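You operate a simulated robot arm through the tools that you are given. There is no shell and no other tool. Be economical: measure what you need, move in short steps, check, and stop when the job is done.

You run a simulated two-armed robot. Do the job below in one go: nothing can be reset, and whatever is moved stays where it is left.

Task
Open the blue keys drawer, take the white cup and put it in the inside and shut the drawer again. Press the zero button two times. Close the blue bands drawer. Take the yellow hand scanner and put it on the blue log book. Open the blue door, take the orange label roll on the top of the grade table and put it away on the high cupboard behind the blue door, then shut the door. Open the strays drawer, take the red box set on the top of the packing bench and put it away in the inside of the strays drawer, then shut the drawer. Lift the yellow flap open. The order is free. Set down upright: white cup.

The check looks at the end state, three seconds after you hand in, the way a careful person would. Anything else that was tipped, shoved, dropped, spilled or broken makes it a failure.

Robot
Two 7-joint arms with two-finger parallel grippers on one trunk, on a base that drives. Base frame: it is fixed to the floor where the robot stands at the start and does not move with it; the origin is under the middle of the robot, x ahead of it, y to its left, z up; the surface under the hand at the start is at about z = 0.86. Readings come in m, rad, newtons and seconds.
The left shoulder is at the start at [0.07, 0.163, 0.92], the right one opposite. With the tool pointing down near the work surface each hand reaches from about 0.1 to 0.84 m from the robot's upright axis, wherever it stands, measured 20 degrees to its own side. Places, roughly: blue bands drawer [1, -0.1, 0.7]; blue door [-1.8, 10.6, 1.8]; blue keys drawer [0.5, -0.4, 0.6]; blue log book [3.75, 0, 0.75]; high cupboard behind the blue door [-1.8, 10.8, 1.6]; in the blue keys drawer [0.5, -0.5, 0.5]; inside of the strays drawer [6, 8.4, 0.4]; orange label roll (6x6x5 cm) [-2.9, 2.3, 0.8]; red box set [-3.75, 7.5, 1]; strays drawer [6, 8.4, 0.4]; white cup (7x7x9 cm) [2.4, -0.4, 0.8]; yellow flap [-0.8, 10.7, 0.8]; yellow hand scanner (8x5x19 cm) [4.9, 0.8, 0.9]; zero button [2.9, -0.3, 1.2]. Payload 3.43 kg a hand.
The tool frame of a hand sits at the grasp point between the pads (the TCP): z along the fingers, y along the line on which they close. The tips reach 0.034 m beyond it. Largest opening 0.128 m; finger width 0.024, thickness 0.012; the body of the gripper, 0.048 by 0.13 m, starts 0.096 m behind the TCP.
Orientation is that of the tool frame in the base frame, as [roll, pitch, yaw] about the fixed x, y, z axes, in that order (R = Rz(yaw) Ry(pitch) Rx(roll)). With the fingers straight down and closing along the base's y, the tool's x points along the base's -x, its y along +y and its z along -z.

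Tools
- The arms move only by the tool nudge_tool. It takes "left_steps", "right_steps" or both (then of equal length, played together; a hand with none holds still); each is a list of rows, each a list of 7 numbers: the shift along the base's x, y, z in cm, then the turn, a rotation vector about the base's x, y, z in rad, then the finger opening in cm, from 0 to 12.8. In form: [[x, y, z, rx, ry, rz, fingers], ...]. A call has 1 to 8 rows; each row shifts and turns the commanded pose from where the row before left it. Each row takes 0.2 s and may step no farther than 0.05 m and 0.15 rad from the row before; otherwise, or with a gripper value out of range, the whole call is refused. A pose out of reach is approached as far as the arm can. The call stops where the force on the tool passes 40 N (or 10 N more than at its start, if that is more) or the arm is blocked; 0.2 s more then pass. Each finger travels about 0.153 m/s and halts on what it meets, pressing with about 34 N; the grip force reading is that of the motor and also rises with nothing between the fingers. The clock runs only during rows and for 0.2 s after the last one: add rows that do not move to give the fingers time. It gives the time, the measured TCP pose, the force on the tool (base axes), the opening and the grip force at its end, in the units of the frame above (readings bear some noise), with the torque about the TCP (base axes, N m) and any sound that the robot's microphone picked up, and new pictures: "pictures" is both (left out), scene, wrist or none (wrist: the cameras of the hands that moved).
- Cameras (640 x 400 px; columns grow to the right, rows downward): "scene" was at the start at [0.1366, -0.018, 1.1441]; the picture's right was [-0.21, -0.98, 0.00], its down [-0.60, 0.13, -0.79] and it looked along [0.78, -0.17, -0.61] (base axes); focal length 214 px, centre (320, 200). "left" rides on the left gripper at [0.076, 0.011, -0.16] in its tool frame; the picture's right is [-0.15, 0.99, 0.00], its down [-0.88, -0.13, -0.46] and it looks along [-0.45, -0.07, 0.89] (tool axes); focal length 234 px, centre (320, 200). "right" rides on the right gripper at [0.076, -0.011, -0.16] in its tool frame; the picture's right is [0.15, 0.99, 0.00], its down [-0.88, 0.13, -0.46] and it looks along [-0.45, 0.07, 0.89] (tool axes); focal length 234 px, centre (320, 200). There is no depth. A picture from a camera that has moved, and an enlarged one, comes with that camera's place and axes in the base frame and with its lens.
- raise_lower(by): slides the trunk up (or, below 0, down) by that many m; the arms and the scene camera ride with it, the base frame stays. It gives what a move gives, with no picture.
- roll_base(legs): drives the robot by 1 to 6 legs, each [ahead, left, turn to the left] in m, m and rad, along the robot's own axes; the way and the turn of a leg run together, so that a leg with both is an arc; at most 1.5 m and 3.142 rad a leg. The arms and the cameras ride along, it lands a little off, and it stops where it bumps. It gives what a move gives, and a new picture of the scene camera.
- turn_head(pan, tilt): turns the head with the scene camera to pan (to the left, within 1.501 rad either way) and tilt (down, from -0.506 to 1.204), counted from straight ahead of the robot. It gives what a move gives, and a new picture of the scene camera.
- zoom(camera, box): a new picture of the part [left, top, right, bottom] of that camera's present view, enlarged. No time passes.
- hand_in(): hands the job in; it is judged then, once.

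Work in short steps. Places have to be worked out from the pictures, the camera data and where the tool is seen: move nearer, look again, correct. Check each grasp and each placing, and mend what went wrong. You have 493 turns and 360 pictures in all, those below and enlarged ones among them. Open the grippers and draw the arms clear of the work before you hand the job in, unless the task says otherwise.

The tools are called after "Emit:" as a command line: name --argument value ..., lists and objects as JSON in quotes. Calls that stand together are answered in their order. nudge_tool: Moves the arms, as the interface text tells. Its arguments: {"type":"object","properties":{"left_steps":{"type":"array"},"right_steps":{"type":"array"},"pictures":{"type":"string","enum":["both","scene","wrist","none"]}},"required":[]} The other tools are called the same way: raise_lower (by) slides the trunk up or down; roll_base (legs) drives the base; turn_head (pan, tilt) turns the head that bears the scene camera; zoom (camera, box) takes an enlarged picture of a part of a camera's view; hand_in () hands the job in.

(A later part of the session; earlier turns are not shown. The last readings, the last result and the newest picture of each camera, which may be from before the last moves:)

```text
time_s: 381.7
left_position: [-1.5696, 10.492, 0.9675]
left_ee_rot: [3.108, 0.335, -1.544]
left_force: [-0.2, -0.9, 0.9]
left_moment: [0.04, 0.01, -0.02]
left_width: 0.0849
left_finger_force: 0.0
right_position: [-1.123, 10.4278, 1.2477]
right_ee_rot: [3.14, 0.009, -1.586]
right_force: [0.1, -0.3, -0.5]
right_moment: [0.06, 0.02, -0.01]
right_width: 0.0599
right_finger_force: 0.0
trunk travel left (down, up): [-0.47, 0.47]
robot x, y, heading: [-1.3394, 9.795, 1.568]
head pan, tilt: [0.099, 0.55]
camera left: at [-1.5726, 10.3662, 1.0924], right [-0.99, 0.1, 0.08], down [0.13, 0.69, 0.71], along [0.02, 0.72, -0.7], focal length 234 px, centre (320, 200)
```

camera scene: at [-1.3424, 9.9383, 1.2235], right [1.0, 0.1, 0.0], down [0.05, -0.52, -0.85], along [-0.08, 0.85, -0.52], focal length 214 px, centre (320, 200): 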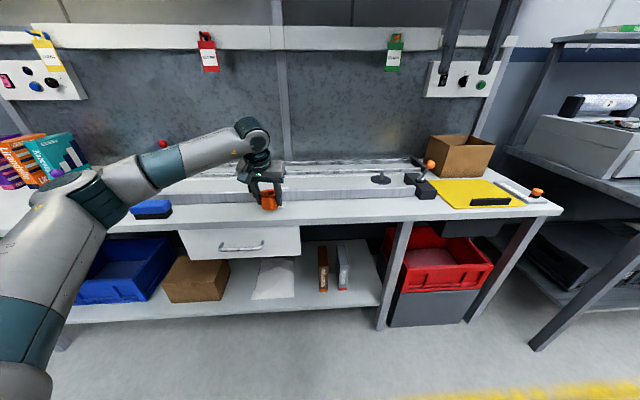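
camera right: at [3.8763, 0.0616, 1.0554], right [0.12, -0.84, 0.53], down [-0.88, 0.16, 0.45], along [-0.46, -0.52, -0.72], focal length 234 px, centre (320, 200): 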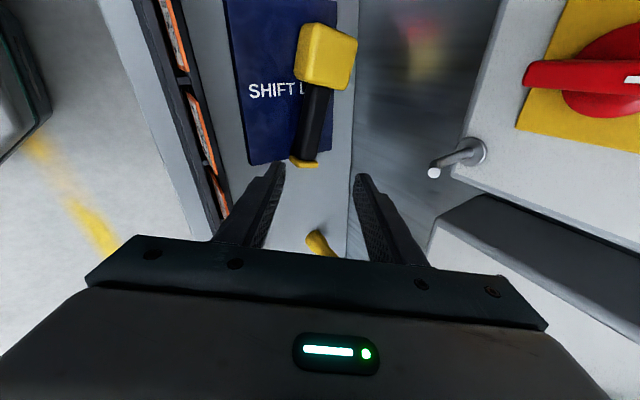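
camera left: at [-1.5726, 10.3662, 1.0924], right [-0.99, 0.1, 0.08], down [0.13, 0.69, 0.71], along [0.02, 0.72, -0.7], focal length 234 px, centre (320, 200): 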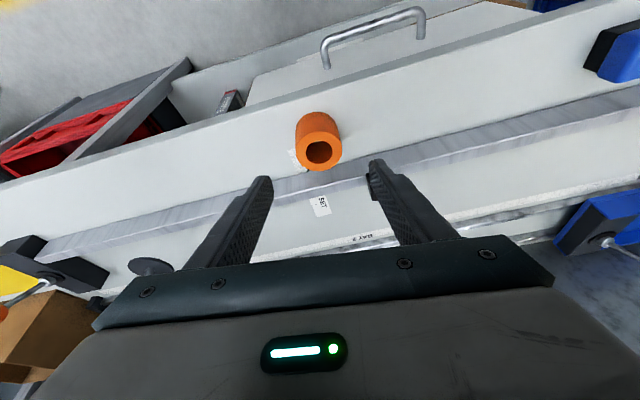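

Roll stands safely. I back off, then pitch the right hand to point at the cupboard.

Emit:
roll_base --legs '[[-0.4, 0, 0], [0, 0.55, 0]]'

Emit:
nudge_tool --right_steps '[[1, -2, 0, 0.143, 0, 0, 8], [1, -2, 0, 0.143, 0, 0, 8], [1, -2, 0, 0.143, 0, 0, 8], [1, 0, 0, 0.143, 0, 0, 8], [1, 0, 0, 0.143, 0, 0, 8], [1, 0, 0, 0.143, 0, 0, 8]]' --left_steps '[[0, -3, 0, 0, 0, 0, 5], [0, -3, 0, 0, 0, 0, 5], [0, -3, 0, 0, 0, 0, 5], [0, -3, 0, 0, 0, 0, 5], [0, -2, 0, 0, 0, 0, 5], [0, 0, 0, 0, 0, 0, 5]]' --pictures "none"

Emit:
nudge_tool --right_steps '[[1, 0, 0, 0.143, 0, 0, 8], [1, 0, 0, 0.143, 0, 0, 8], [1, 0, 0, 0.143, 0, 0, 8], [1, 0, 0, 0.143, 0, 0, 8], [1, 0, 0, 0.141, 0, 0, 8]]' --pictures "none"

Emit:
raise_lower --by 0.4

Emit:
turn_head --pan -0.1 --tilt 0.05

```text
time_s: 386.9
left_position: [-2.1082, 10.0876, 0.9657]
left_ee_rot: [3.111, 0.333, -1.548]
left_force: [0.2, -0.4, 0.0]
left_moment: [-0.01, -0.01, -0.03]
left_width: 0.0851
left_finger_force: 0.0
right_position: [-1.6624, 10.0228, 1.2467]
right_ee_rot: [3.141, 0.007, -1.591]
right_force: [0.5, 0.4, -0.3]
right_moment: [0.01, 0.02, 0.01]
right_width: 0.0598
right_finger_force: 0.1
trunk travel left (down, up): [-0.47, 0.47]
robot x, y, heading: [-1.8759, 9.3894, 1.566]
head pan, tilt: [0.099, 0.55]
camera scene: at [-1.883, 9.5332, 1.2234], right [1.0, 0.1, 0.0], down [0.05, -0.52, -0.85], along [-0.08, 0.85, -0.52], focal length 214 px, centre (320, 200)
```

scene: 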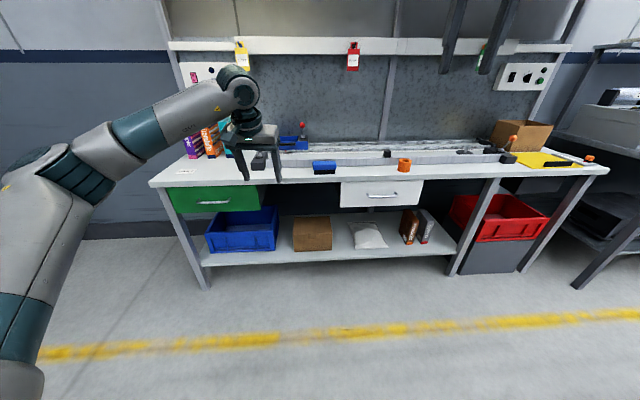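

```text
time_s: 388.3
left_position: [-2.1041, 9.9468, 0.9682]
left_ee_rot: [3.108, 0.332, -1.548]
left_force: [-1.2, 0.4, -0.1]
left_moment: [-0.03, 0.0, -0.02]
left_width: 0.05
left_finger_force: 0.0
right_position: [-1.6007, 9.9624, 1.2468]
right_ee_rot: [3.115, 0.864, -1.602]
right_force: [0.0, -0.7, -0.5]
right_moment: [-0.01, 0.01, -0.03]
right_width: 0.0798
right_finger_force: 0.1
trunk travel left (down, up): [-0.47, 0.47]
robot x, y, heading: [-1.8755, 9.3935, 1.568]
head pan, tilt: [0.099, 0.55]
```

```text
time_s: 389.5
left_position: [-2.1049, 9.9471, 0.9664]
left_ee_rot: [3.109, 0.334, -1.548]
left_force: [-0.7, -0.1, 0.0]
left_moment: [-0.02, 0.02, 0.0]
left_width: 0.05
left_finger_force: 0.0
right_position: [-1.552, 9.9617, 1.2462]
right_ee_rot: [1.144, 1.551, 2.716]
right_force: [-0.4, 0.4, 0.1]
right_moment: [0.0, -0.02, 0.03]
right_width: 0.0802
right_finger_force: 0.0
trunk travel left (down, up): [-0.47, 0.47]
robot x, y, heading: [-1.8767, 9.3971, 1.563]
head pan, tilt: [0.099, 0.55]
```

```text
time_s: 393.4
left_position: [-2.105, 9.9476, 1.3668]
left_ee_rot: [3.108, 0.332, -1.547]
left_force: [-0.3, 0.8, 0.2]
left_moment: [-0.01, -0.01, 0.0]
left_width: 0.0504
left_finger_force: 0.1
right_position: [-1.5525, 9.961, 1.6447]
right_ee_rot: [1.233, 1.552, 2.808]
right_force: [-0.1, -0.6, -0.5]
right_moment: [-0.01, 0.0, 0.02]
right_width: 0.0803
right_finger_force: 0.1
trunk travel left (down, up): [-0.87, 0.07]
robot x, y, heading: [-1.8754, 9.3929, 1.568]
head pan, tilt: [0.099, 0.55]
```

```text
time_s: 394.3
left_position: [-2.1053, 9.9469, 1.3669]
left_ee_rot: [3.108, 0.334, -1.548]
left_force: [0.3, -0.3, 0.2]
left_moment: [0.01, 0.0, 0.01]
left_width: 0.0501
left_finger_force: 0.1
right_position: [-1.5528, 9.9617, 1.6457]
right_ee_rot: [1.229, 1.552, 2.801]
right_force: [-0.3, 0.3, -0.8]
right_moment: [-0.02, -0.02, 0.0]
right_width: 0.0799
right_finger_force: 0.2
trunk travel left (down, up): [-0.87, 0.07]
robot x, y, heading: [-1.8783, 9.3949, 1.569]
head pan, tilt: [-0.099, 0.051]
camera scene: at [-1.8646, 9.5345, 1.6695], right [0.99, -0.1, 0.0], down [-0.01, -0.05, -1.0], along [0.1, 0.99, -0.05], focal length 214 px, centre (320, 200)
```

scene: 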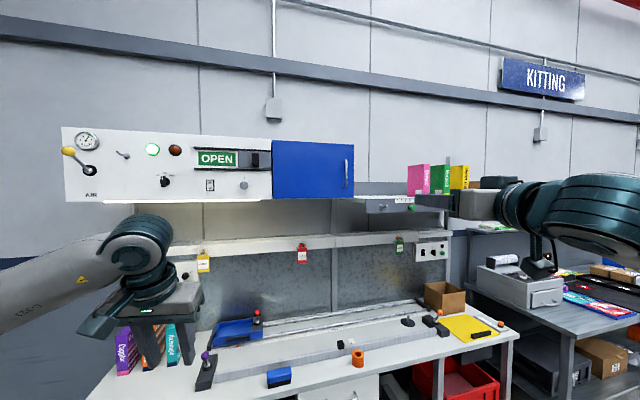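

Handle is at about (-1.623, 10.61, 1.758). I lower the left hand out of the door's swing, then bring the right hand before the handle.

Emit:
nudge_tool --right_steps '[[-2.5, 0, 3.5, 0, 0, 0, 6], [-2.5, 0, 3.5, 0, 0, 0, 6], [-2, 0, 3, 0, 0, 0, 6], [0, 0, 1, 0, 0, 0, 6], [0, 0, 0, 0, 0, 0, 6]]' --left_steps '[[-2, -2, -4, 0, 0, 0, 5], [-2, -2, -4, 0, 0, 0, 5], [-2, -2, -4, 0, 0, 0, 5], [-2, 0, -4, 0, 0, 0, 5], [0, 0, -4, 0, 0, 0, 5]]' --pictures "none"

Emit:
roll_base --legs '[[0.25, 0, 0]]'

Emit:
nudge_tool --right_steps '[[0, 0, 0, 0, 0, 0, 6]]' --pictures "wrist"

```text
time_s: 395.5
left_position: [-2.1846, 9.8902, 1.1665]
left_ee_rot: [3.112, 0.333, -1.548]
left_force: [-0.3, 0.4, 0.7]
left_moment: [-0.01, 0.0, 0.0]
left_width: 0.0499
left_finger_force: 0.0
right_position: [-1.6226, 9.9664, 1.7562]
right_ee_rot: [1.265, 1.552, 2.837]
right_force: [-0.7, 0.3, 0.4]
right_moment: [0.0, 0.01, 0.0]
right_width: 0.0601
right_finger_force: 0.0
trunk travel left (down, up): [-0.87, 0.07]
robot x, y, heading: [-1.8755, 9.3938, 1.569]
head pan, tilt: [-0.099, 0.051]
```

```text
time_s: 397.3
left_position: [-2.1877, 10.1325, 1.1688]
left_ee_rot: [3.109, 0.334, -1.54]
left_force: [0.0, -0.1, -0.4]
left_moment: [-0.01, -0.01, 0.0]
left_width: 0.0501
left_finger_force: 0.1
right_position: [-1.6251, 10.2101, 1.7568]
right_ee_rot: [1.126, 1.549, 2.705]
right_force: [0.6, -0.1, -0.3]
right_moment: [-0.04, -0.01, 0.01]
right_width: 0.0599
right_finger_force: 0.1
trunk travel left (down, up): [-0.87, 0.07]
robot x, y, heading: [-1.8756, 9.6443, 1.576]
head pan, tilt: [-0.099, 0.051]
camera scene: at [-1.8652, 9.7792, 1.6699], right [1.0, -0.1, 0.0], down [0.0, -0.05, -1.0], along [0.1, 0.99, -0.05], focal length 214 px, centre (320, 200)
```

scene: 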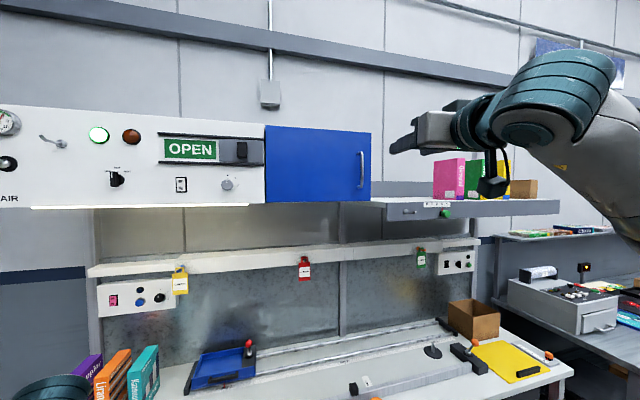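

```text
time_s: 397.7
left_position: [-2.1885, 10.1344, 1.1674]
left_ee_rot: [3.109, 0.334, -1.541]
left_force: [0.3, -0.7, -0.6]
left_moment: [0.04, -0.01, -0.03]
left_width: 0.0498
left_finger_force: 0.0
right_position: [-1.6257, 10.2124, 1.7565]
right_ee_rot: [1.173, 1.549, 2.751]
right_force: [-0.3, -0.4, -0.8]
right_moment: [-0.01, -0.02, 0.0]
right_width: 0.0603
right_finger_force: 0.1
trunk travel left (down, up): [-0.87, 0.07]
robot x, y, heading: [-1.8755, 9.639, 1.575]
head pan, tilt: [-0.099, 0.051]
camera right: at [-1.6149, 10.0526, 1.6788], right [-0.99, -0.01, -0.13], down [-0.11, -0.46, 0.88], along [-0.07, 0.89, 0.46], focal length 234 px, centre (320, 200)
```

right: 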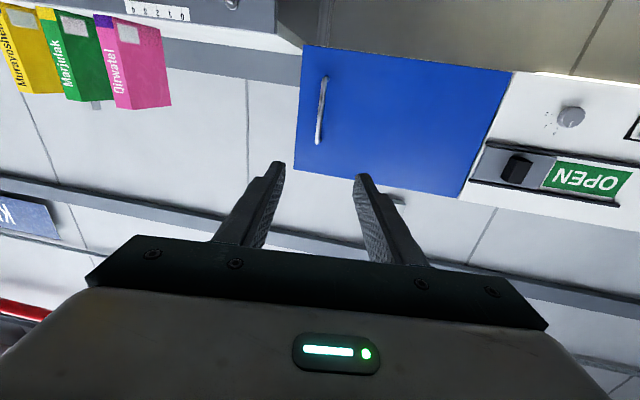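

The bar runs z 1.68–1.81 at x≈-1.63, y≈10.58. I advance with the base 0.22 and then look again.

Emit:
roll_base --legs '[[0.22, 0, 0]]'

Emit:
nudge_tool --right_steps '[[-0.4, 2, -0.5, 0, 0, 0, 6]]' --pictures "both"

```text
time_s: 399.4
left_position: [-2.1889, 10.3445, 1.1687]
left_ee_rot: [3.109, 0.334, -1.541]
left_force: [0.5, -0.4, 1.1]
left_moment: [0.02, 0.0, -0.01]
left_width: 0.0498
left_finger_force: 0.0
right_position: [-1.6264, 10.4222, 1.7583]
right_ee_rot: [1.069, 1.55, 2.648]
right_force: [1.0, -0.2, 0.4]
right_moment: [-0.02, -0.02, 0.03]
right_width: 0.0602
right_finger_force: 0.0
trunk travel left (down, up): [-0.87, 0.07]
robot x, y, heading: [-1.874, 9.8559, 1.571]
head pan, tilt: [-0.099, 0.051]
camera scene: at [-1.8658, 9.9908, 1.67], right [1.0, -0.1, 0.0], down [0.0, -0.05, -1.0], along [0.1, 0.99, -0.05], focal length 214 px, centre (320, 200)
```

scene: 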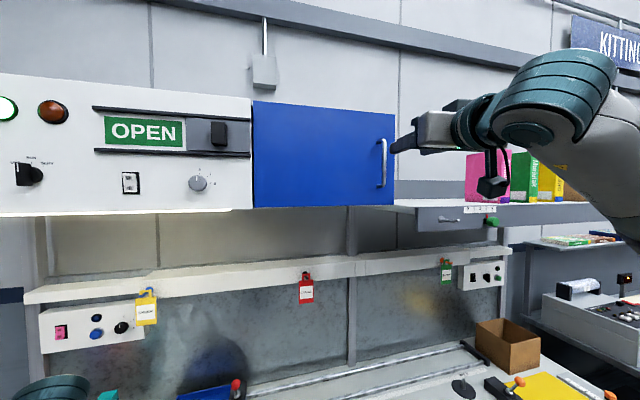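

```text
time_s: 399.8
left_position: [-2.1885, 10.3472, 1.1686]
left_ee_rot: [3.108, 0.332, -1.541]
left_force: [0.2, 0.6, -0.2]
left_moment: [0.0, -0.03, 0.01]
left_width: 0.0502
left_finger_force: 0.0
right_position: [-1.6311, 10.4464, 1.7509]
right_ee_rot: [1.165, 1.549, 2.743]
right_force: [-1.1, 0.3, 0.0]
right_moment: [0.02, 0.01, -0.02]
right_width: 0.0602
right_finger_force: 0.1
trunk travel left (down, up): [-0.87, 0.07]
robot x, y, heading: [-1.8721, 9.8519, 1.576]
head pan, tilt: [-0.099, 0.051]
camera scene: at [-1.8661, 9.9952, 1.6695], right [1.0, -0.1, 0.0], down [0.0, -0.05, -1.0], along [0.1, 0.99, -0.05], focal length 214 px, centre (320, 200)
camera right: at [-1.6199, 10.2869, 1.6736], right [-0.99, -0.01, -0.13], down [-0.11, -0.46, 0.88], along [-0.07, 0.89, 0.46], focal length 234 px, centre (320, 200)
```

scene: 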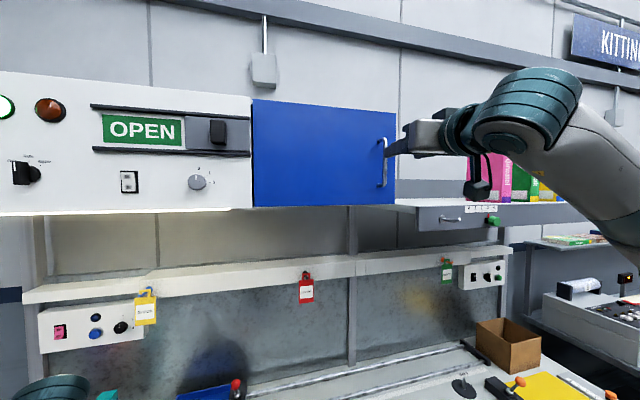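
right: 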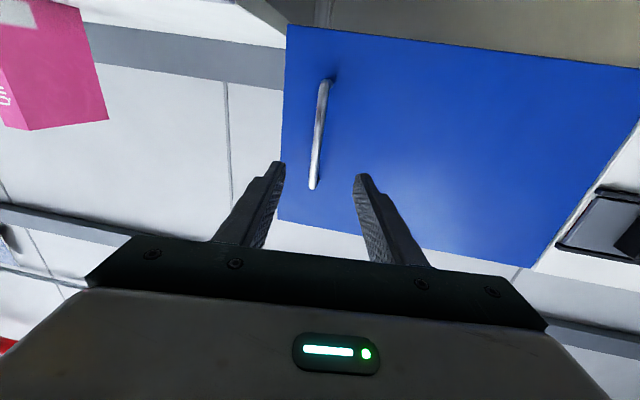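

Well aligned. I advance 15 cm and close on the bar.

Emit:
nudge_tool --right_steps '[[0, 4, 0, 0, 0, 0, 6], [0, 4, 0, 0, 0, 0, 6], [0, 4, 0, 0, 0, 0, 6], [0, 2, 0, 0, 0, 0, 6], [0, 1, 0, 0, 0, 0, 6]]' --pictures "wrist"

```text
time_s: 400.8
left_position: [-2.1868, 10.3453, 1.1689]
left_ee_rot: [3.108, 0.335, -1.542]
left_force: [-0.1, -0.5, -0.1]
left_moment: [0.0, 0.0, -0.02]
left_width: 0.0499
left_finger_force: 0.1
right_position: [-1.6322, 10.5745, 1.7515]
right_ee_rot: [1.068, 1.552, 2.652]
right_force: [0.5, -1.1, -0.8]
right_moment: [0.0, 0.0, 0.01]
right_width: 0.0602
right_finger_force: 0.0
trunk travel left (down, up): [-0.87, 0.07]
robot x, y, heading: [-1.8736, 9.8537, 1.573]
head pan, tilt: [-0.099, 0.051]
stopped in row 5 (right hand): the force on the tool passed its limit at 51 N (the readings are from after the stop); the commanded pose is now the measured one
camera right: at [-1.6214, 10.416, 1.6737], right [-0.99, -0.01, -0.13], down [-0.11, -0.47, 0.88], along [-0.07, 0.88, 0.46], focal length 234 px, centre (320, 200)
```

right: 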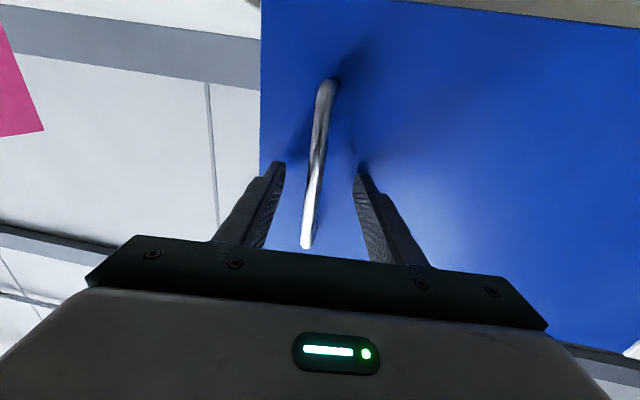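

Fingertips met the door; the bar is between them. I close.

Emit:
nudge_tool --right_steps '[[0, -0.5, 0, 0, 0, 0, 4], [0, 0, 0, 0, 0, 0, 0], [0, 0, 0, 0, 0, 0, 0], [0, 0, 0, 0, 0, 0, 0]]' --pictures "wrist"

```text
time_s: 401.8
left_position: [-2.186, 10.3481, 1.1691]
left_ee_rot: [3.107, 0.334, -1.544]
left_force: [0.0, 0.2, 0.7]
left_moment: [0.0, 0.01, 0.02]
left_width: 0.0499
left_finger_force: 0.1
right_position: [-1.6272, 10.5738, 1.7499]
right_ee_rot: [1.253, 1.549, 2.832]
right_force: [12.4, 2.2, 2.4]
right_moment: [-0.32, -1.13, -0.11]
right_width: 0.0116
right_finger_force: 44.6
trunk travel left (down, up): [-0.87, 0.07]
robot x, y, heading: [-1.8714, 9.8548, 1.569]
head pan, tilt: [-0.099, 0.051]
camera right: at [-1.6167, 10.4147, 1.6725], right [-0.99, -0.01, -0.13], down [-0.11, -0.46, 0.88], along [-0.07, 0.89, 0.46], focal length 234 px, centre (320, 200)
```

right: 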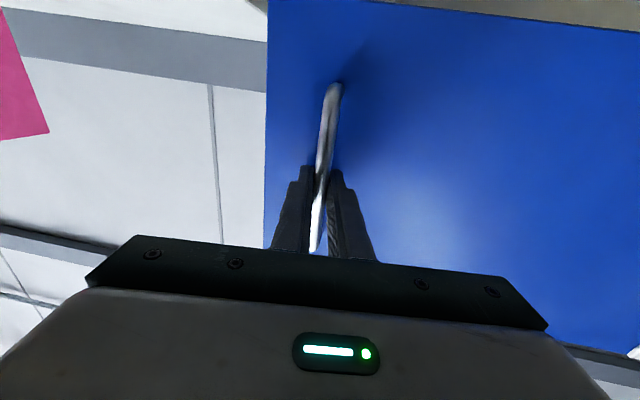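

Bar gripped. Hinge is on the left (x≈-2.0). I pull along the door's arc, turning the hand with it.

Emit:
nudge_tool --right_steps '[[-0.6, -3.7, 0, 0, 0, -0.1, 0], [-0.9, -3.6, 0, 0, 0, -0.1, 0], [-1.3, -3.5, 0, 0, 0, -0.1, 0], [-1.7, -3.4, 0, 0, 0, -0.1, 0]]' --pictures "scene"

```text
time_s: 402.5
left_position: [-2.1825, 10.3474, 1.1682]
left_ee_rot: [3.104, 0.336, -1.549]
left_force: [-0.3, -0.3, -0.5]
left_moment: [0.02, -0.03, -0.04]
left_width: 0.0502
left_finger_force: 0.1
right_position: [-1.6367, 10.4762, 1.7504]
right_ee_rot: [1.369, 1.542, 2.68]
right_force: [30.1, -7.5, 1.6]
right_moment: [-1.01, -0.98, -0.25]
right_width: 0.0122
right_finger_force: 45.0
trunk travel left (down, up): [-0.87, 0.07]
robot x, y, heading: [-1.8763, 9.8508, 1.57]
head pan, tilt: [-0.099, 0.051]
stopped in row 3 (right hand): the force on the tool passed its limit at 43 N (the readings are from after the stop); the commanded pose is now the measured one
camera scene: at [-1.8591, 9.9919, 1.6693], right [0.99, -0.1, 0.0], down [-0.01, -0.05, -1.0], along [0.1, 0.99, -0.05], focal length 214 px, centre (320, 200)
```

scene: 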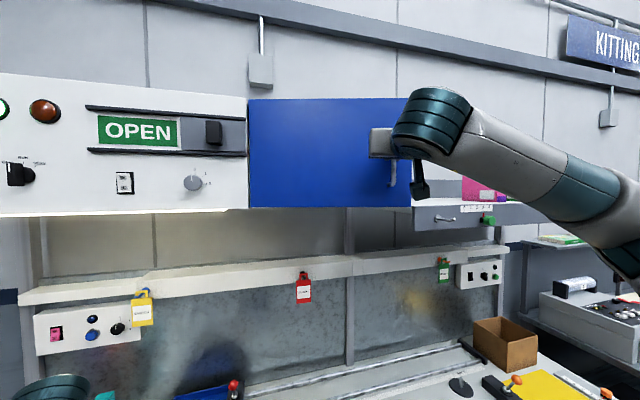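

The door is coming; I use less sideways motion and continue.

Emit:
nudge_tool --right_steps '[[0.3, -2.5, 0, 0, 0, -0.07, 0], [-0.6, -3, 0, 0, 0, -0.1, 0], [-1.0, -3, 0, 0, 0, -0.1, 0], [-1.2, -3, 0, 0, 0, -0.1, 0]]' --pictures "scene"

```text
time_s: 403.5
left_position: [-2.1944, 10.3474, 1.1651]
left_ee_rot: [3.113, 0.334, -1.539]
left_force: [-0.4, 0.9, 1.4]
left_moment: [0.05, 0.02, -0.05]
left_width: 0.0501
left_finger_force: 0.1
right_position: [-1.6855, 10.3649, 1.751]
right_ee_rot: [0.969, 1.556, 1.929]
right_force: [-11.1, 6.5, -8.4]
right_moment: [-1.41, -0.49, 0.13]
right_width: 0.0119
right_finger_force: 44.8
trunk travel left (down, up): [-0.87, 0.07]
robot x, y, heading: [-1.8768, 9.8554, 1.576]
head pan, tilt: [-0.099, 0.051]
camera scene: at [-1.8731, 9.9943, 1.6692], right [1.0, -0.1, 0.0], down [0.0, -0.05, -1.0], along [0.1, 0.99, -0.05], focal length 214 px, centre (320, 200)
```

scene: 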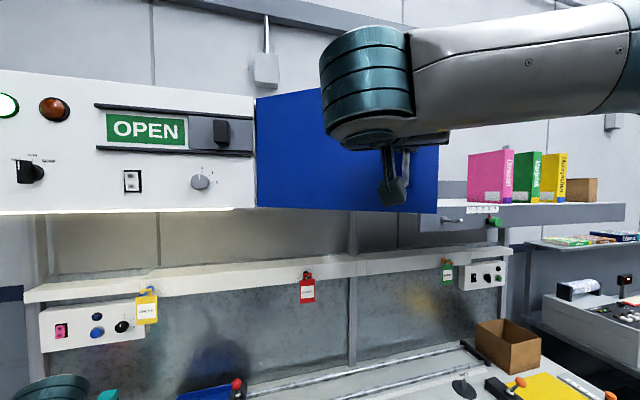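

About 0.6 rad open. Two more steps along the arc.

Emit:
nudge_tool --right_steps '[[-2.0, -2.6, 0, 0, 0, -0.1, 0], [-2.3, -2.4, 0, 0, 0, -0.1, 0]]' --pictures "scene"

```text
time_s: 404.1
left_position: [-2.1912, 10.3478, 1.166]
left_ee_rot: [3.114, 0.331, -1.543]
left_force: [0.4, -0.7, 0.5]
left_moment: [0.02, -0.01, -0.05]
left_width: 0.0503
left_finger_force: 0.1
right_position: [-1.724, 10.3151, 1.7517]
right_ee_rot: [1.138, 1.556, 1.89]
right_force: [-7.2, 5.0, -26.1]
right_moment: [-0.73, -0.82, 0.18]
right_width: 0.0116
right_finger_force: 45.3
trunk travel left (down, up): [-0.87, 0.07]
robot x, y, heading: [-1.8707, 9.8522, 1.57]
head pan, tilt: [-0.099, 0.051]
camera scene: at [-1.8712, 9.9954, 1.6688], right [0.99, -0.1, 0.0], down [0.0, -0.05, -1.0], along [0.1, 0.99, -0.05], focal length 214 px, centre (320, 200)
```

scene: 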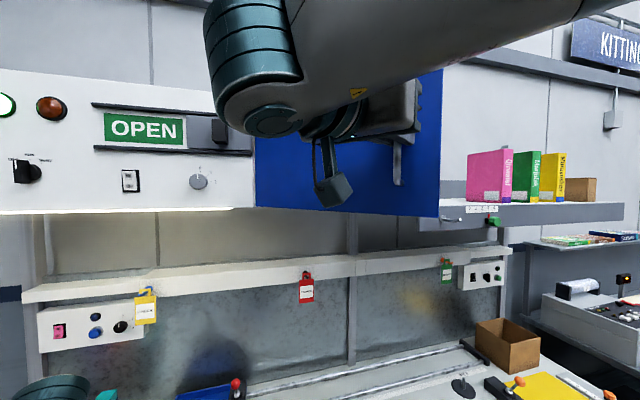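

About 0.8 rad open. I release the bar and back off.

Emit:
nudge_tool --right_steps '[[0, 0, 0, 0, 0, 0, 7], [0, 0, 0, 0, 0, 0, 7], [-1.5, -1.6, 0, 0, 0, 0, 7], [-1.5, -1.6, 0, 0, 0, 0, 7], [-1.5, -1.6, 0, 0, 0, 0, 7]]' --pictures "none"

Emit:
roll_base --legs '[[-0.3, 0, 0]]'

```text
time_s: 405.3
left_position: [-2.1882, 10.348, 1.1674]
left_ee_rot: [3.111, 0.332, -1.543]
left_force: [0.1, 0.2, -0.9]
left_moment: [-0.02, -0.04, 0.01]
left_width: 0.05
left_finger_force: 0.0
right_position: [-1.7654, 10.2992, 1.7458]
right_ee_rot: [1.21, 1.552, 1.965]
right_force: [0.7, 0.9, 0.0]
right_moment: [0.01, -0.03, -0.01]
right_width: 0.0699
right_finger_force: 0.1
right hand out of reach, approached as far as the arm can: row 4, 5
trunk travel left (down, up): [-0.87, 0.07]
robot x, y, heading: [-1.8728, 9.8519, 1.571]
head pan, tilt: [-0.099, 0.051]
```

```text
time_s: 407.4
left_position: [-2.1882, 10.0424, 1.1668]
left_ee_rot: [3.108, 0.332, -1.539]
left_force: [0.4, 0.3, 0.1]
left_moment: [-0.03, 0.02, 0.02]
left_width: 0.05
left_finger_force: 0.0
right_position: [-1.7647, 9.9958, 1.7451]
right_ee_rot: [1.296, 1.552, 2.054]
right_force: [0.5, 0.3, 0.0]
right_moment: [0.01, 0.02, -0.02]
right_width: 0.0699
right_finger_force: 0.1
trunk travel left (down, up): [-0.87, 0.07]
robot x, y, heading: [-1.877, 9.546, 1.58]
head pan, tilt: [-0.099, 0.051]
camera scene: at [-1.8653, 9.6915, 1.6692], right [1.0, -0.1, 0.0], down [0.0, -0.05, -1.0], along [0.1, 0.99, -0.05], focal length 214 px, centre (320, 200)
```

scene: 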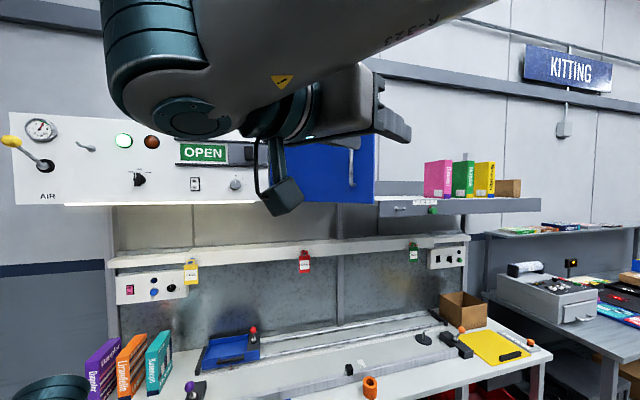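

I straighten the right hand, close the fist and move right of the door's edge.

Emit:
nudge_tool --right_steps '[[3, 0, 0, 0, 0, 0.107, 0], [3, 0, 0, 0, 0, 0.107, 0], [3, 0, 0, 0, 0, 0.107, 0], [3, 0, 0, 0, 0, 0.107, 0], [3, 0, 0, 0, 0, 0.107, 0], [3, 0, 0, 0, 0, 0.107, 0], [3, 0, 0, 0, 0, 0.107, 0]]' --pictures "both"

```text
time_s: 409.0
left_position: [-2.1856, 10.041, 1.1682]
left_ee_rot: [3.107, 0.334, -1.543]
left_force: [0.0, -0.6, 0.3]
left_moment: [0.03, 0.02, 0.03]
left_width: 0.0499
left_finger_force: 0.1
right_position: [-1.5503, 9.9941, 1.745]
right_ee_rot: [1.228, 1.547, 2.737]
right_force: [-0.2, 0.0, -0.6]
right_moment: [0.01, 0.01, 0.04]
right_width: 0.0
right_finger_force: 33.1
trunk travel left (down, up): [-0.87, 0.07]
robot x, y, heading: [-1.8718, 9.5522, 1.576]
head pan, tilt: [-0.099, 0.051]
camera scene: at [-1.861, 9.6887, 1.6696], right [1.0, -0.1, 0.0], down [-0.01, -0.05, -1.0], along [0.1, 0.99, -0.05], focal length 214 px, centre (320, 200)
camera right: at [-1.5518, 9.8341, 1.6674], right [-0.99, 0.06, -0.13], down [-0.14, -0.45, 0.88], along [0.0, 0.89, 0.46], focal length 234 px, centre (320, 200)
```

scene: 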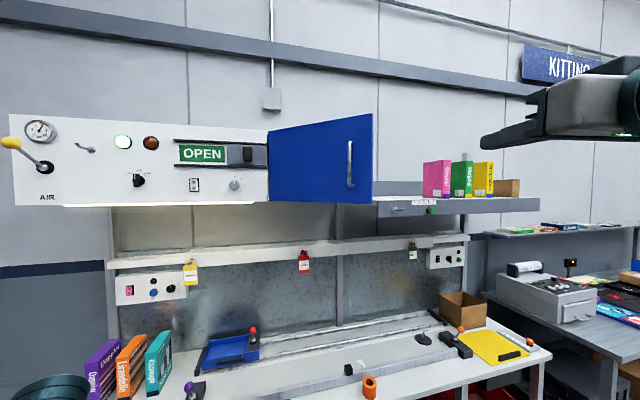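
right: 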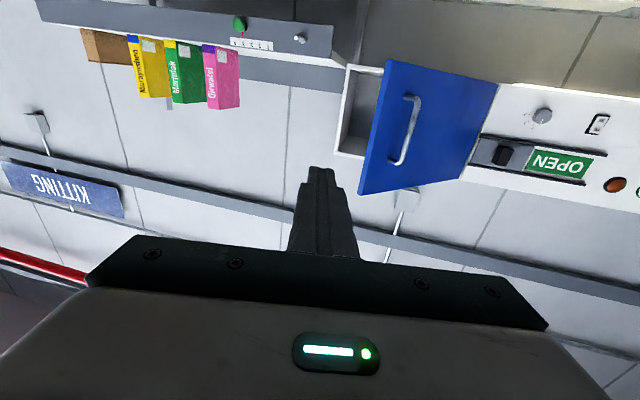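

Gap beside the door's edge is clear. I advance the fist past the edge.

Emit:
roll_base --legs '[[0.2, 0, 0]]'

Emit:
nudge_tool --right_steps '[[1, 4, 0, 0, 0, 0, 0], [0, 4, 0, 0, 0, 0, 0], [0, 4, 0, 0, 0, 0, 0], [0, 4, 0, 0, 0, 0, 0], [0, 4, 0, 0, 0, 0, 0], [0, 3, 0, 0, 0, 0, 0]]' --pictures "both"

```text
time_s: 410.6
left_position: [-2.1889, 10.2375, 1.1693]
left_ee_rot: [3.109, 0.335, -1.54]
left_force: [-0.7, -0.8, -0.4]
left_moment: [0.05, 0.02, 0.02]
left_width: 0.0501
left_finger_force: 0.1
right_position: [-1.557, 10.1883, 1.7475]
right_ee_rot: [1.111, 1.55, 2.622]
right_force: [-0.5, -0.9, -0.4]
right_moment: [-0.03, 0.01, -0.01]
right_width: 0.0001
right_finger_force: 32.6
trunk travel left (down, up): [-0.87, 0.07]
robot x, y, heading: [-1.8773, 9.7466, 1.578]
head pan, tilt: [-0.099, 0.051]
camera scene: at [-1.8662, 9.8844, 1.67], right [1.0, -0.09, 0.0], down [0.0, -0.05, -1.0], along [0.09, 0.99, -0.05], focal length 214 px, centre (320, 200)
```

scene: 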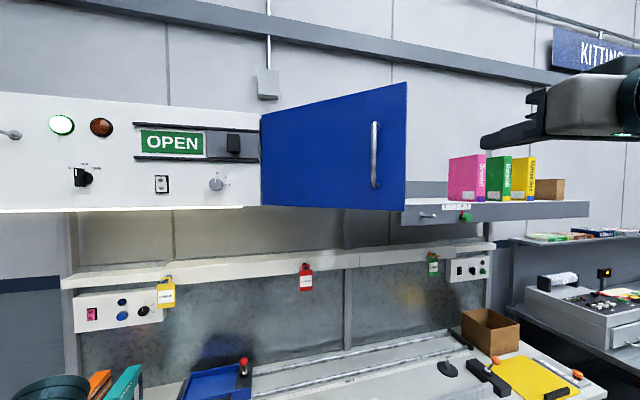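

```text
time_s: 412.0
left_position: [-2.191, 10.2405, 1.1665]
left_ee_rot: [3.108, 0.331, -1.541]
left_force: [-0.1, 0.0, 0.2]
left_moment: [0.0, 0.0, -0.03]
left_width: 0.0501
left_finger_force: 0.1
right_position: [-1.548, 10.4251, 1.7475]
right_ee_rot: [1.239, 1.55, 2.747]
right_force: [-0.7, -0.6, -0.7]
right_moment: [-0.02, -0.03, -0.01]
right_width: 0.0
right_finger_force: 33.1
trunk travel left (down, up): [-0.87, 0.07]
robot x, y, heading: [-1.8748, 9.7469, 1.572]
head pan, tilt: [-0.099, 0.051]
camera scene: at [-1.8665, 9.8904, 1.6694], right [1.0, -0.1, 0.0], down [0.0, -0.05, -1.0], along [0.09, 0.99, -0.05], focal length 214 px, centre (320, 200)
camera right: at [-1.5486, 10.2651, 1.6692], right [-0.99, 0.06, -0.13], down [-0.14, -0.45, 0.88], along [0.0, 0.89, 0.46], focal length 234 px, centre (320, 200)
```

scene: 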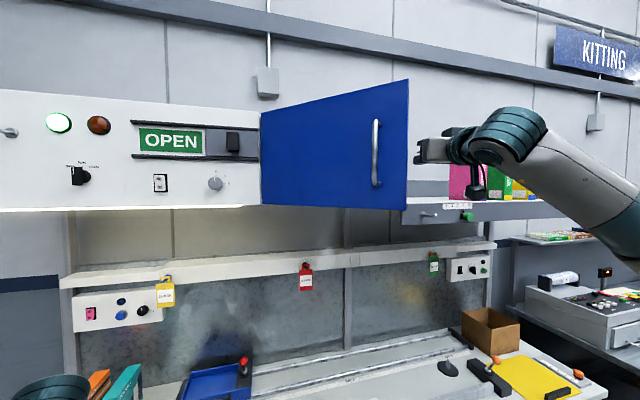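
right: 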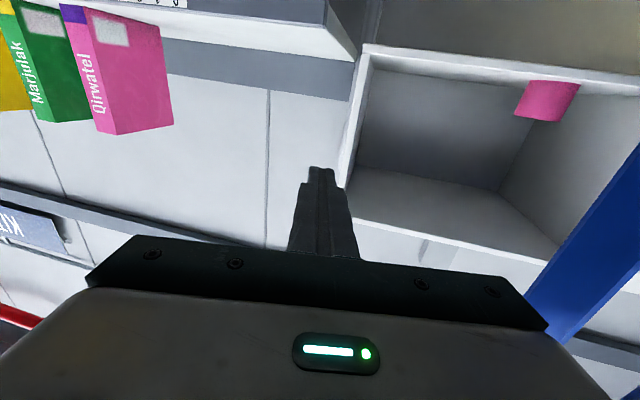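

The cupboard interior shows; a pink roll stands on the left of its floor. I sweep the fist toward -x to push the door wide open.

Emit:
nudge_tool --right_steps '[[-4, 0, 0, 0, 0, 0, 0], [-4, -0.5, 0, 0, 0, 0, 0], [-4, -1, 0, 0, 0, 0, 0], [-4, -1, 0, 0, 0, 0, 0], [-4, -1, 0, 0, 0, 0, 0], [-4, -0.5, 0, 0, 0, 0, 0], [-4, 0, 0, 0, 0, 0, 0]]' --pictures "both"

```text
time_s: 412.4
left_position: [-2.1874, 10.2406, 1.1698]
left_ee_rot: [3.106, 0.334, -1.539]
left_force: [-0.7, 0.1, -0.1]
left_moment: [-0.02, -0.09, 0.01]
left_width: 0.0498
left_finger_force: 0.1
right_position: [-1.5654, 10.4225, 1.7482]
right_ee_rot: [1.299, 1.548, 2.789]
right_force: [15.6, -9.7, -2.7]
right_moment: [0.06, -0.61, 2.14]
right_width: 0.0
right_finger_force: 33.0
trunk travel left (down, up): [-0.87, 0.07]
robot x, y, heading: [-1.874, 9.7472, 1.572]
head pan, tilt: [-0.099, 0.051]
stopped in row 1 (right hand): the force on the tool passed its limit at 58 N (the readings are from after the stop); the commanded pose is now the measured one
camera scene: at [-1.8638, 9.8869, 1.6697], right [1.0, -0.1, 0.0], down [-0.01, -0.05, -1.0], along [0.1, 0.99, -0.05], focal length 214 px, centre (320, 200)
camera right: at [-1.5701, 10.2618, 1.6695], right [-0.99, 0.08, -0.13], down [-0.15, -0.45, 0.88], along [0.01, 0.89, 0.46], focal length 234 px, centre (320, 200)
```

scene: 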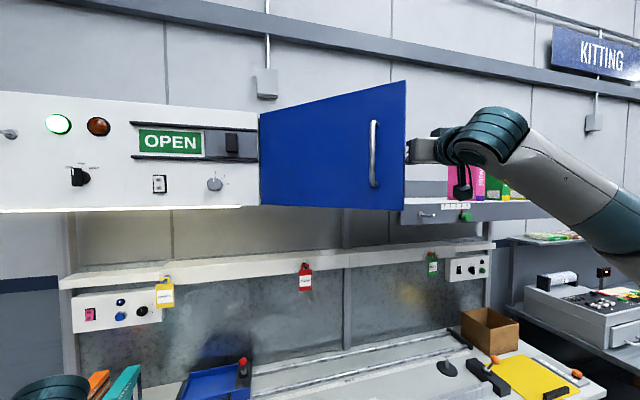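
right: 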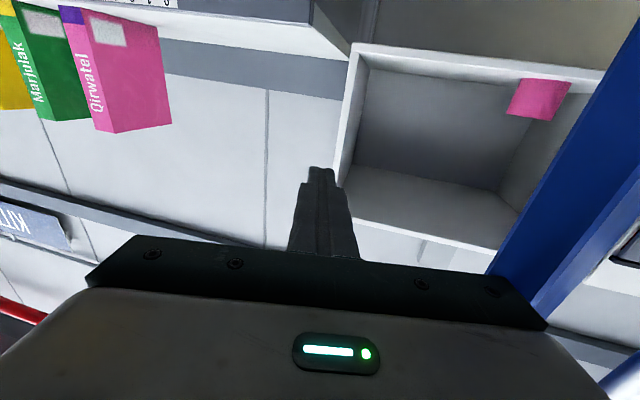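

The palm hit the door's edge end-on. I step back right and turn the hand 43° to the left so the fingers reach behind the door.

Emit:
nudge_tool --right_steps '[[3, 0, 0, 0, 0, 0, 0], [1, 0, 0, 0, 0, 0.125, 0], [0, 0, 0, 0, 0, 0.125, 0], [0, 0, 0, 0, 0, 0.125, 0], [0, 0, 0, 0, 0, 0.125, 0], [0, 0, 0, 0, 0, 0.125, 0], [0, 0, 0, 0, 0, 0.125, 0]]' --pictures "both"

```text
time_s: 414.0
left_position: [-2.1882, 10.2406, 1.1664]
left_ee_rot: [3.109, 0.334, -1.538]
left_force: [0.5, -0.4, 0.1]
left_moment: [-0.01, 0.0, 0.0]
left_width: 0.0503
left_finger_force: 0.0
right_position: [-1.5311, 10.4236, 1.7463]
right_ee_rot: [1.28, 1.551, -2.882]
right_force: [0.0, 0.4, -0.4]
right_moment: [-0.02, 0.01, -0.01]
right_width: 0.0
right_finger_force: 32.9
right hand out of reach, approached as far as the arm can: row 7
trunk travel left (down, up): [-0.87, 0.07]
robot x, y, heading: [-1.879, 9.75, 1.575]
head pan, tilt: [-0.099, 0.051]
camera scene: at [-1.8665, 9.8887, 1.6696], right [1.0, -0.1, 0.0], down [0.0, -0.05, -1.0], along [0.1, 0.99, -0.05], focal length 214 px, centre (320, 200)
camera right: at [-1.44, 10.2934, 1.6692], right [-0.84, -0.52, -0.13], down [0.14, -0.45, 0.88], along [-0.52, 0.72, 0.46], focal length 234 px, centre (320, 200)
```

scene: 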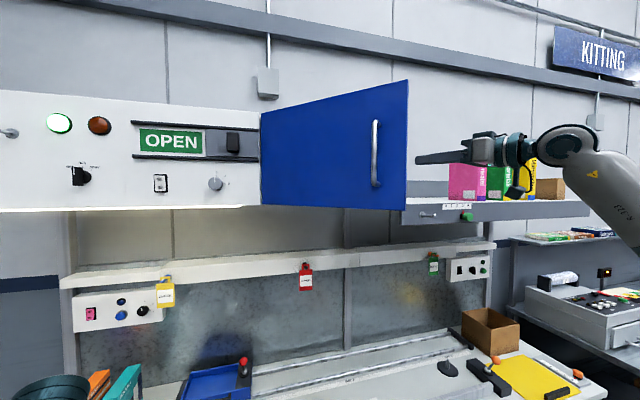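
right: 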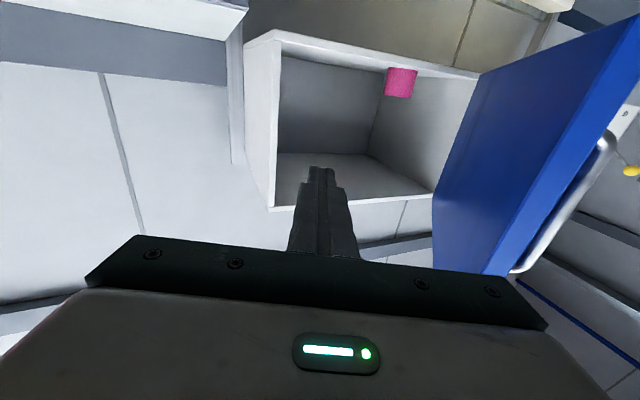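

Now the fingers can reach behind. I move in and sweep left/back against the inner face.

Emit:
nudge_tool --right_steps '[[-4, 1, 0, 0, 0, 0, 0], [-4, 0.5, 0, 0, 0, 0, 0], [-4, 0, 0, 0, 0, 0, 0], [-3.5, -1.5, 0, 0, 0, 0, 0], [-3.5, -1.5, 0, 0, 0, 0, 0]]' --pictures "both"

```text
time_s: 414.8
left_position: [-2.1861, 10.2388, 1.1695]
left_ee_rot: [3.107, 0.335, -1.541]
left_force: [-0.1, -0.1, -0.1]
left_moment: [0.03, 0.04, -0.03]
left_width: 0.0501
left_finger_force: 0.0
right_position: [-1.6355, 10.4355, 1.7479]
right_ee_rot: [1.199, 1.552, -2.969]
right_force: [-0.3, -0.7, 0.5]
right_moment: [-0.02, 0.01, 0.03]
right_width: 0.0004
right_finger_force: 33.7
trunk travel left (down, up): [-0.87, 0.07]
robot x, y, heading: [-1.8734, 9.7472, 1.577]
head pan, tilt: [-0.099, 0.051]
stopped in row 4 (right hand): the force on the tool passed its limit at 76 N (the readings are from after the stop); the commanded pose is now the measured one
camera scene: at [-1.8623, 9.8861, 1.6699], right [1.0, -0.1, 0.0], down [-0.01, -0.05, -1.0], along [0.1, 0.99, -0.05], focal length 214 px, centre (320, 200)
camera right: at [-1.5455, 10.3033, 1.6705], right [-0.85, -0.51, -0.13], down [0.14, -0.45, 0.88], along [-0.51, 0.73, 0.46], focal length 234 px, centre (320, 200)
```

scene: 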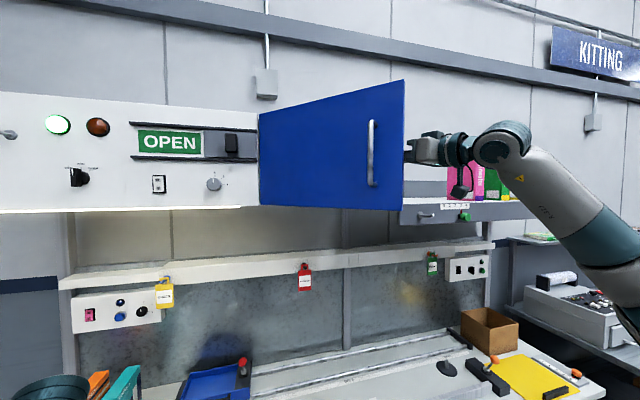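
right: 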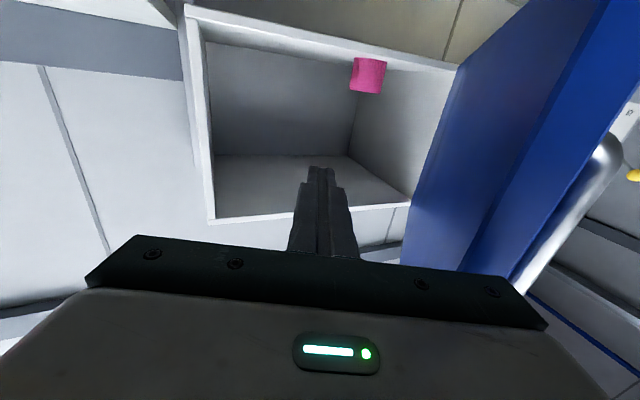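

The palm keeps meeting the edge. Better: grip the door's free edge itself. I draw back along the tool axis, open the fingers and line up with the edge.

Emit:
nudge_tool --right_steps '[[2, -2, 0, 0, 0, 0, 0], [2, -2.5, 0, 0, 0, 0, 0], [1, -3, 0, 0, 0, 0, 5], [0, -2, 0, 0, 0, 0, 8]]' --pictures "none"

Emit:
roll_base --legs '[[-0.15, 0, 0]]'

Emit:
nudge_tool --right_steps '[[0, 0, 0, 0, 0, 0, 8]]' --pictures "wrist"

```text
time_s: 415.8
left_position: [-2.191, 10.2419, 1.1685]
left_ee_rot: [3.107, 0.334, -1.54]
left_force: [0.0, -0.7, 0.3]
left_moment: [0.0, 0.06, -0.01]
left_width: 0.05
left_finger_force: 0.1
right_position: [-1.5904, 10.3424, 1.7465]
right_ee_rot: [1.37, 1.554, -2.797]
right_force: [0.6, -0.3, 0.9]
right_moment: [-0.01, 0.02, -0.01]
right_width: 0.08
right_finger_force: 0.0
trunk travel left (down, up): [-0.87, 0.07]
robot x, y, heading: [-1.8729, 9.7499, 1.572]
head pan, tilt: [-0.099, 0.051]
```

```text
time_s: 417.2
left_position: [-2.1877, 10.097, 1.1664]
left_ee_rot: [3.11, 0.331, -1.542]
left_force: [-0.4, 0.6, -0.1]
left_moment: [-0.03, -0.01, 0.0]
left_width: 0.0498
left_finger_force: 0.1
right_position: [-1.5899, 10.1987, 1.7464]
right_ee_rot: [1.495, 1.555, -2.676]
right_force: [0.2, 0.0, -0.4]
right_moment: [0.0, -0.01, 0.01]
right_width: 0.08
right_finger_force: 0.1
trunk travel left (down, up): [-0.87, 0.07]
robot x, y, heading: [-1.8762, 9.5983, 1.57]
head pan, tilt: [-0.099, 0.051]
camera scene: at [-1.8652, 9.7443, 1.6692], right [1.0, -0.1, 0.0], down [-0.01, -0.05, -1.0], along [0.1, 0.99, -0.05], focal length 214 px, centre (320, 200)
```

scene: 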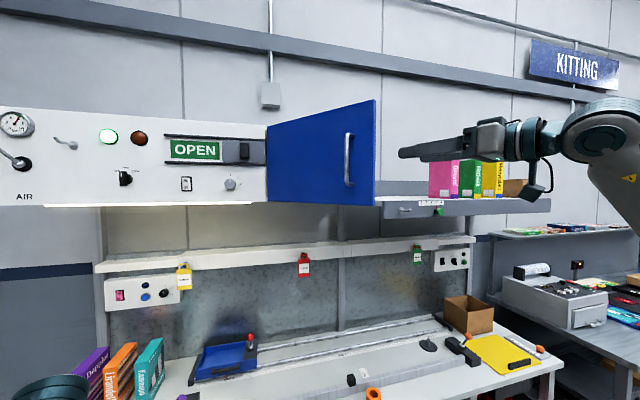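

```text
time_s: 417.6
left_position: [-2.1878, 10.0943, 1.1678]
left_ee_rot: [3.108, 0.333, -1.542]
left_force: [-0.3, 1.1, -0.1]
left_moment: [-0.05, 0.0, 0.01]
left_width: 0.0499
left_finger_force: 0.0
right_position: [-1.5891, 10.1931, 1.7456]
right_ee_rot: [1.422, 1.554, -2.752]
right_force: [0.6, 0.1, 0.3]
right_moment: [0.02, 0.02, 0.03]
right_width: 0.0799
right_finger_force: 0.1
trunk travel left (down, up): [-0.87, 0.07]
robot x, y, heading: [-1.8774, 9.6007, 1.569]
head pan, tilt: [-0.099, 0.051]
camera right: at [-1.4988, 10.0637, 1.6695], right [-0.85, -0.51, -0.13], down [0.14, -0.45, 0.88], along [-0.51, 0.73, 0.45], focal length 234 px, centre (320, 200)
```

right: 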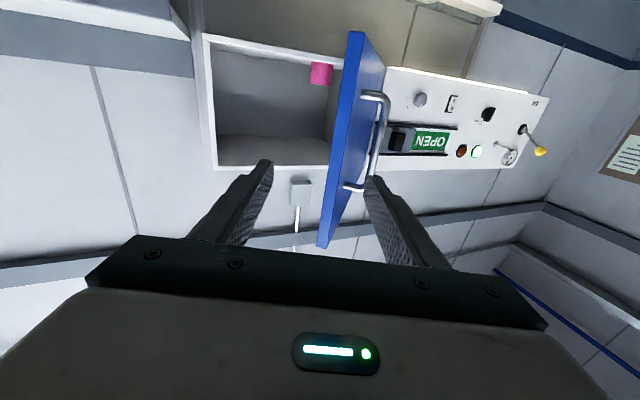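

The door is seen edge-on between the fingers; its free edge is at about (-1.69, 10.32). I advance 12 cm and check.

Emit:
nudge_tool --right_steps '[[-2.5, 3, 0, 0, 0, 0, 8], [-2.5, 3, 0, 0, 0, 0, 8], [-2.5, 3, 0, 0, 0, 0, 8]]' --pictures "wrist"

```text
time_s: 418.4
left_position: [-2.1894, 10.0948, 1.1663]
left_ee_rot: [3.11, 0.332, -1.54]
left_force: [-0.2, -0.2, -0.1]
left_moment: [0.02, -0.04, 0.01]
left_width: 0.0498
left_finger_force: 0.1
right_position: [-1.6658, 10.285, 1.7468]
right_ee_rot: [1.481, 1.553, -2.693]
right_force: [0.1, -0.3, 0.1]
right_moment: [0.01, -0.02, 0.0]
right_width: 0.0801
right_finger_force: 0.2
trunk travel left (down, up): [-0.87, 0.07]
robot x, y, heading: [-1.8767, 9.5989, 1.574]
head pan, tilt: [-0.099, 0.051]
camera right: at [-1.5773, 10.1538, 1.6694], right [-0.85, -0.51, -0.13], down [0.14, -0.45, 0.88], along [-0.51, 0.73, 0.45], focal length 234 px, centre (320, 200)
```

right: 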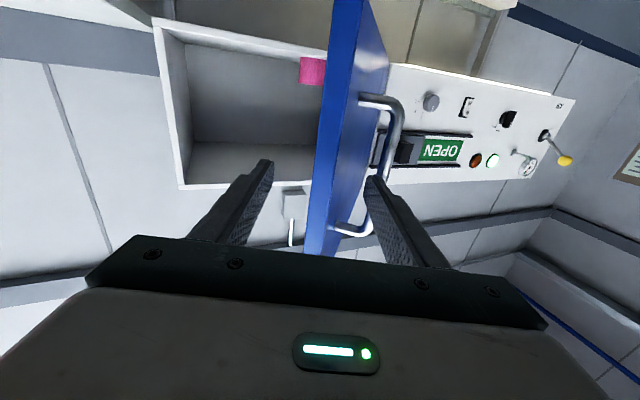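

Good. I narrow to 6 cm, advance 3.5 cm more and close on the edge.

Emit:
nudge_tool --right_steps '[[0, 0, 0, 0, 0, 0, 6], [-1.2, 1.5, 0, 0, 0, 0, 6], [-1, 1.2, 0, 0, 0, 0, 6], [0, 0, 0, 0, 0, 0, 0], [0, 0, 0, 0, 0, 0, 0], [0, 0, 0, 0, 0, 0, 0]]' --pictures "wrist"

```text
time_s: 419.8
left_position: [-2.1896, 10.0931, 1.1683]
left_ee_rot: [3.111, 0.333, -1.543]
left_force: [-0.1, -0.6, -0.6]
left_moment: [0.02, 0.01, 0.0]
left_width: 0.0501
left_finger_force: 0.0
right_position: [-1.6903, 10.3111, 1.7474]
right_ee_rot: [1.511, 1.557, -2.657]
right_force: [-6.7, -6.2, -12.3]
right_moment: [0.69, -1.07, 3.17]
right_width: 0.0361
right_finger_force: 45.1
trunk travel left (down, up): [-0.87, 0.07]
robot x, y, heading: [-1.8785, 9.5972, 1.572]
head pan, tilt: [-0.099, 0.051]
camera right: at [-1.5993, 10.1793, 1.6709], right [-0.85, -0.51, -0.13], down [0.14, -0.45, 0.88], along [-0.51, 0.73, 0.45], focal length 234 px, centre (320, 200)
```

right: 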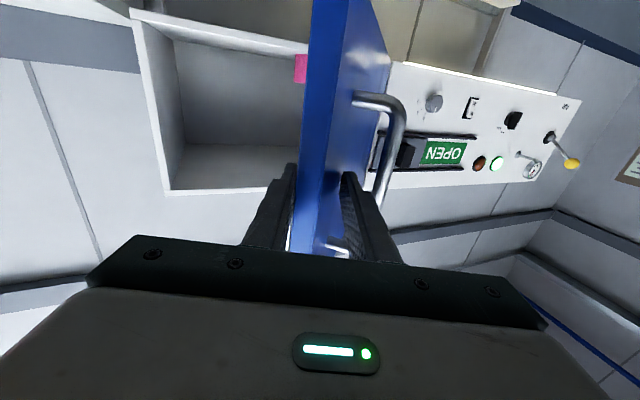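

Gripped on the edge. I swing it open along the arc.

Emit:
nudge_tool --right_steps '[[-3.2, -2.9, 0, 0, 0, -0.1, 0], [-3.4, -2.6, 0, 0, 0, -0.1, 0], [-3.7, -2.2, 0, 0, 0, -0.1, 0], [-3.9, -1.8, 0, 0, 0, -0.1, 0]]' --pictures "scene"

```text
time_s: 420.8
left_position: [-2.1911, 10.0883, 1.169]
left_ee_rot: [3.112, 0.337, -1.541]
left_force: [-0.2, 0.1, -0.5]
left_moment: [-0.03, -0.07, -0.01]
left_width: 0.0499
left_finger_force: 0.0
right_position: [-1.834, 10.2064, 1.7515]
right_ee_rot: [1.025, 1.557, 2.742]
right_force: [3.4, -29.6, -23.6]
right_moment: [-0.02, -1.01, 2.78]
right_width: 0.0316
right_finger_force: 44.7
trunk travel left (down, up): [-0.87, 0.07]
robot x, y, heading: [-1.8768, 9.5994, 1.572]
head pan, tilt: [-0.099, 0.051]
camera scene: at [-1.8694, 9.7322, 1.67], right [1.0, -0.1, 0.0], down [0.0, -0.05, -1.0], along [0.1, 0.99, -0.05], focal length 214 px, centre (320, 200)
```

scene: 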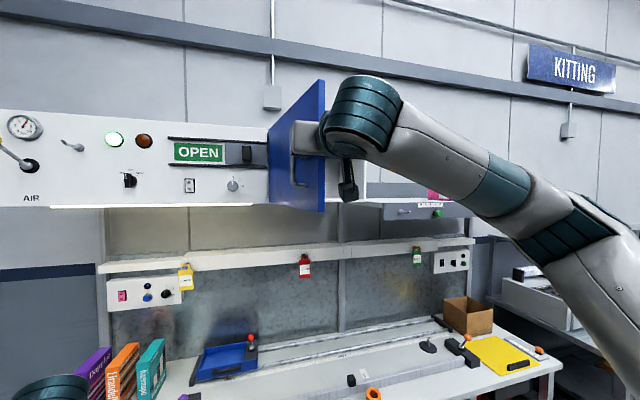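

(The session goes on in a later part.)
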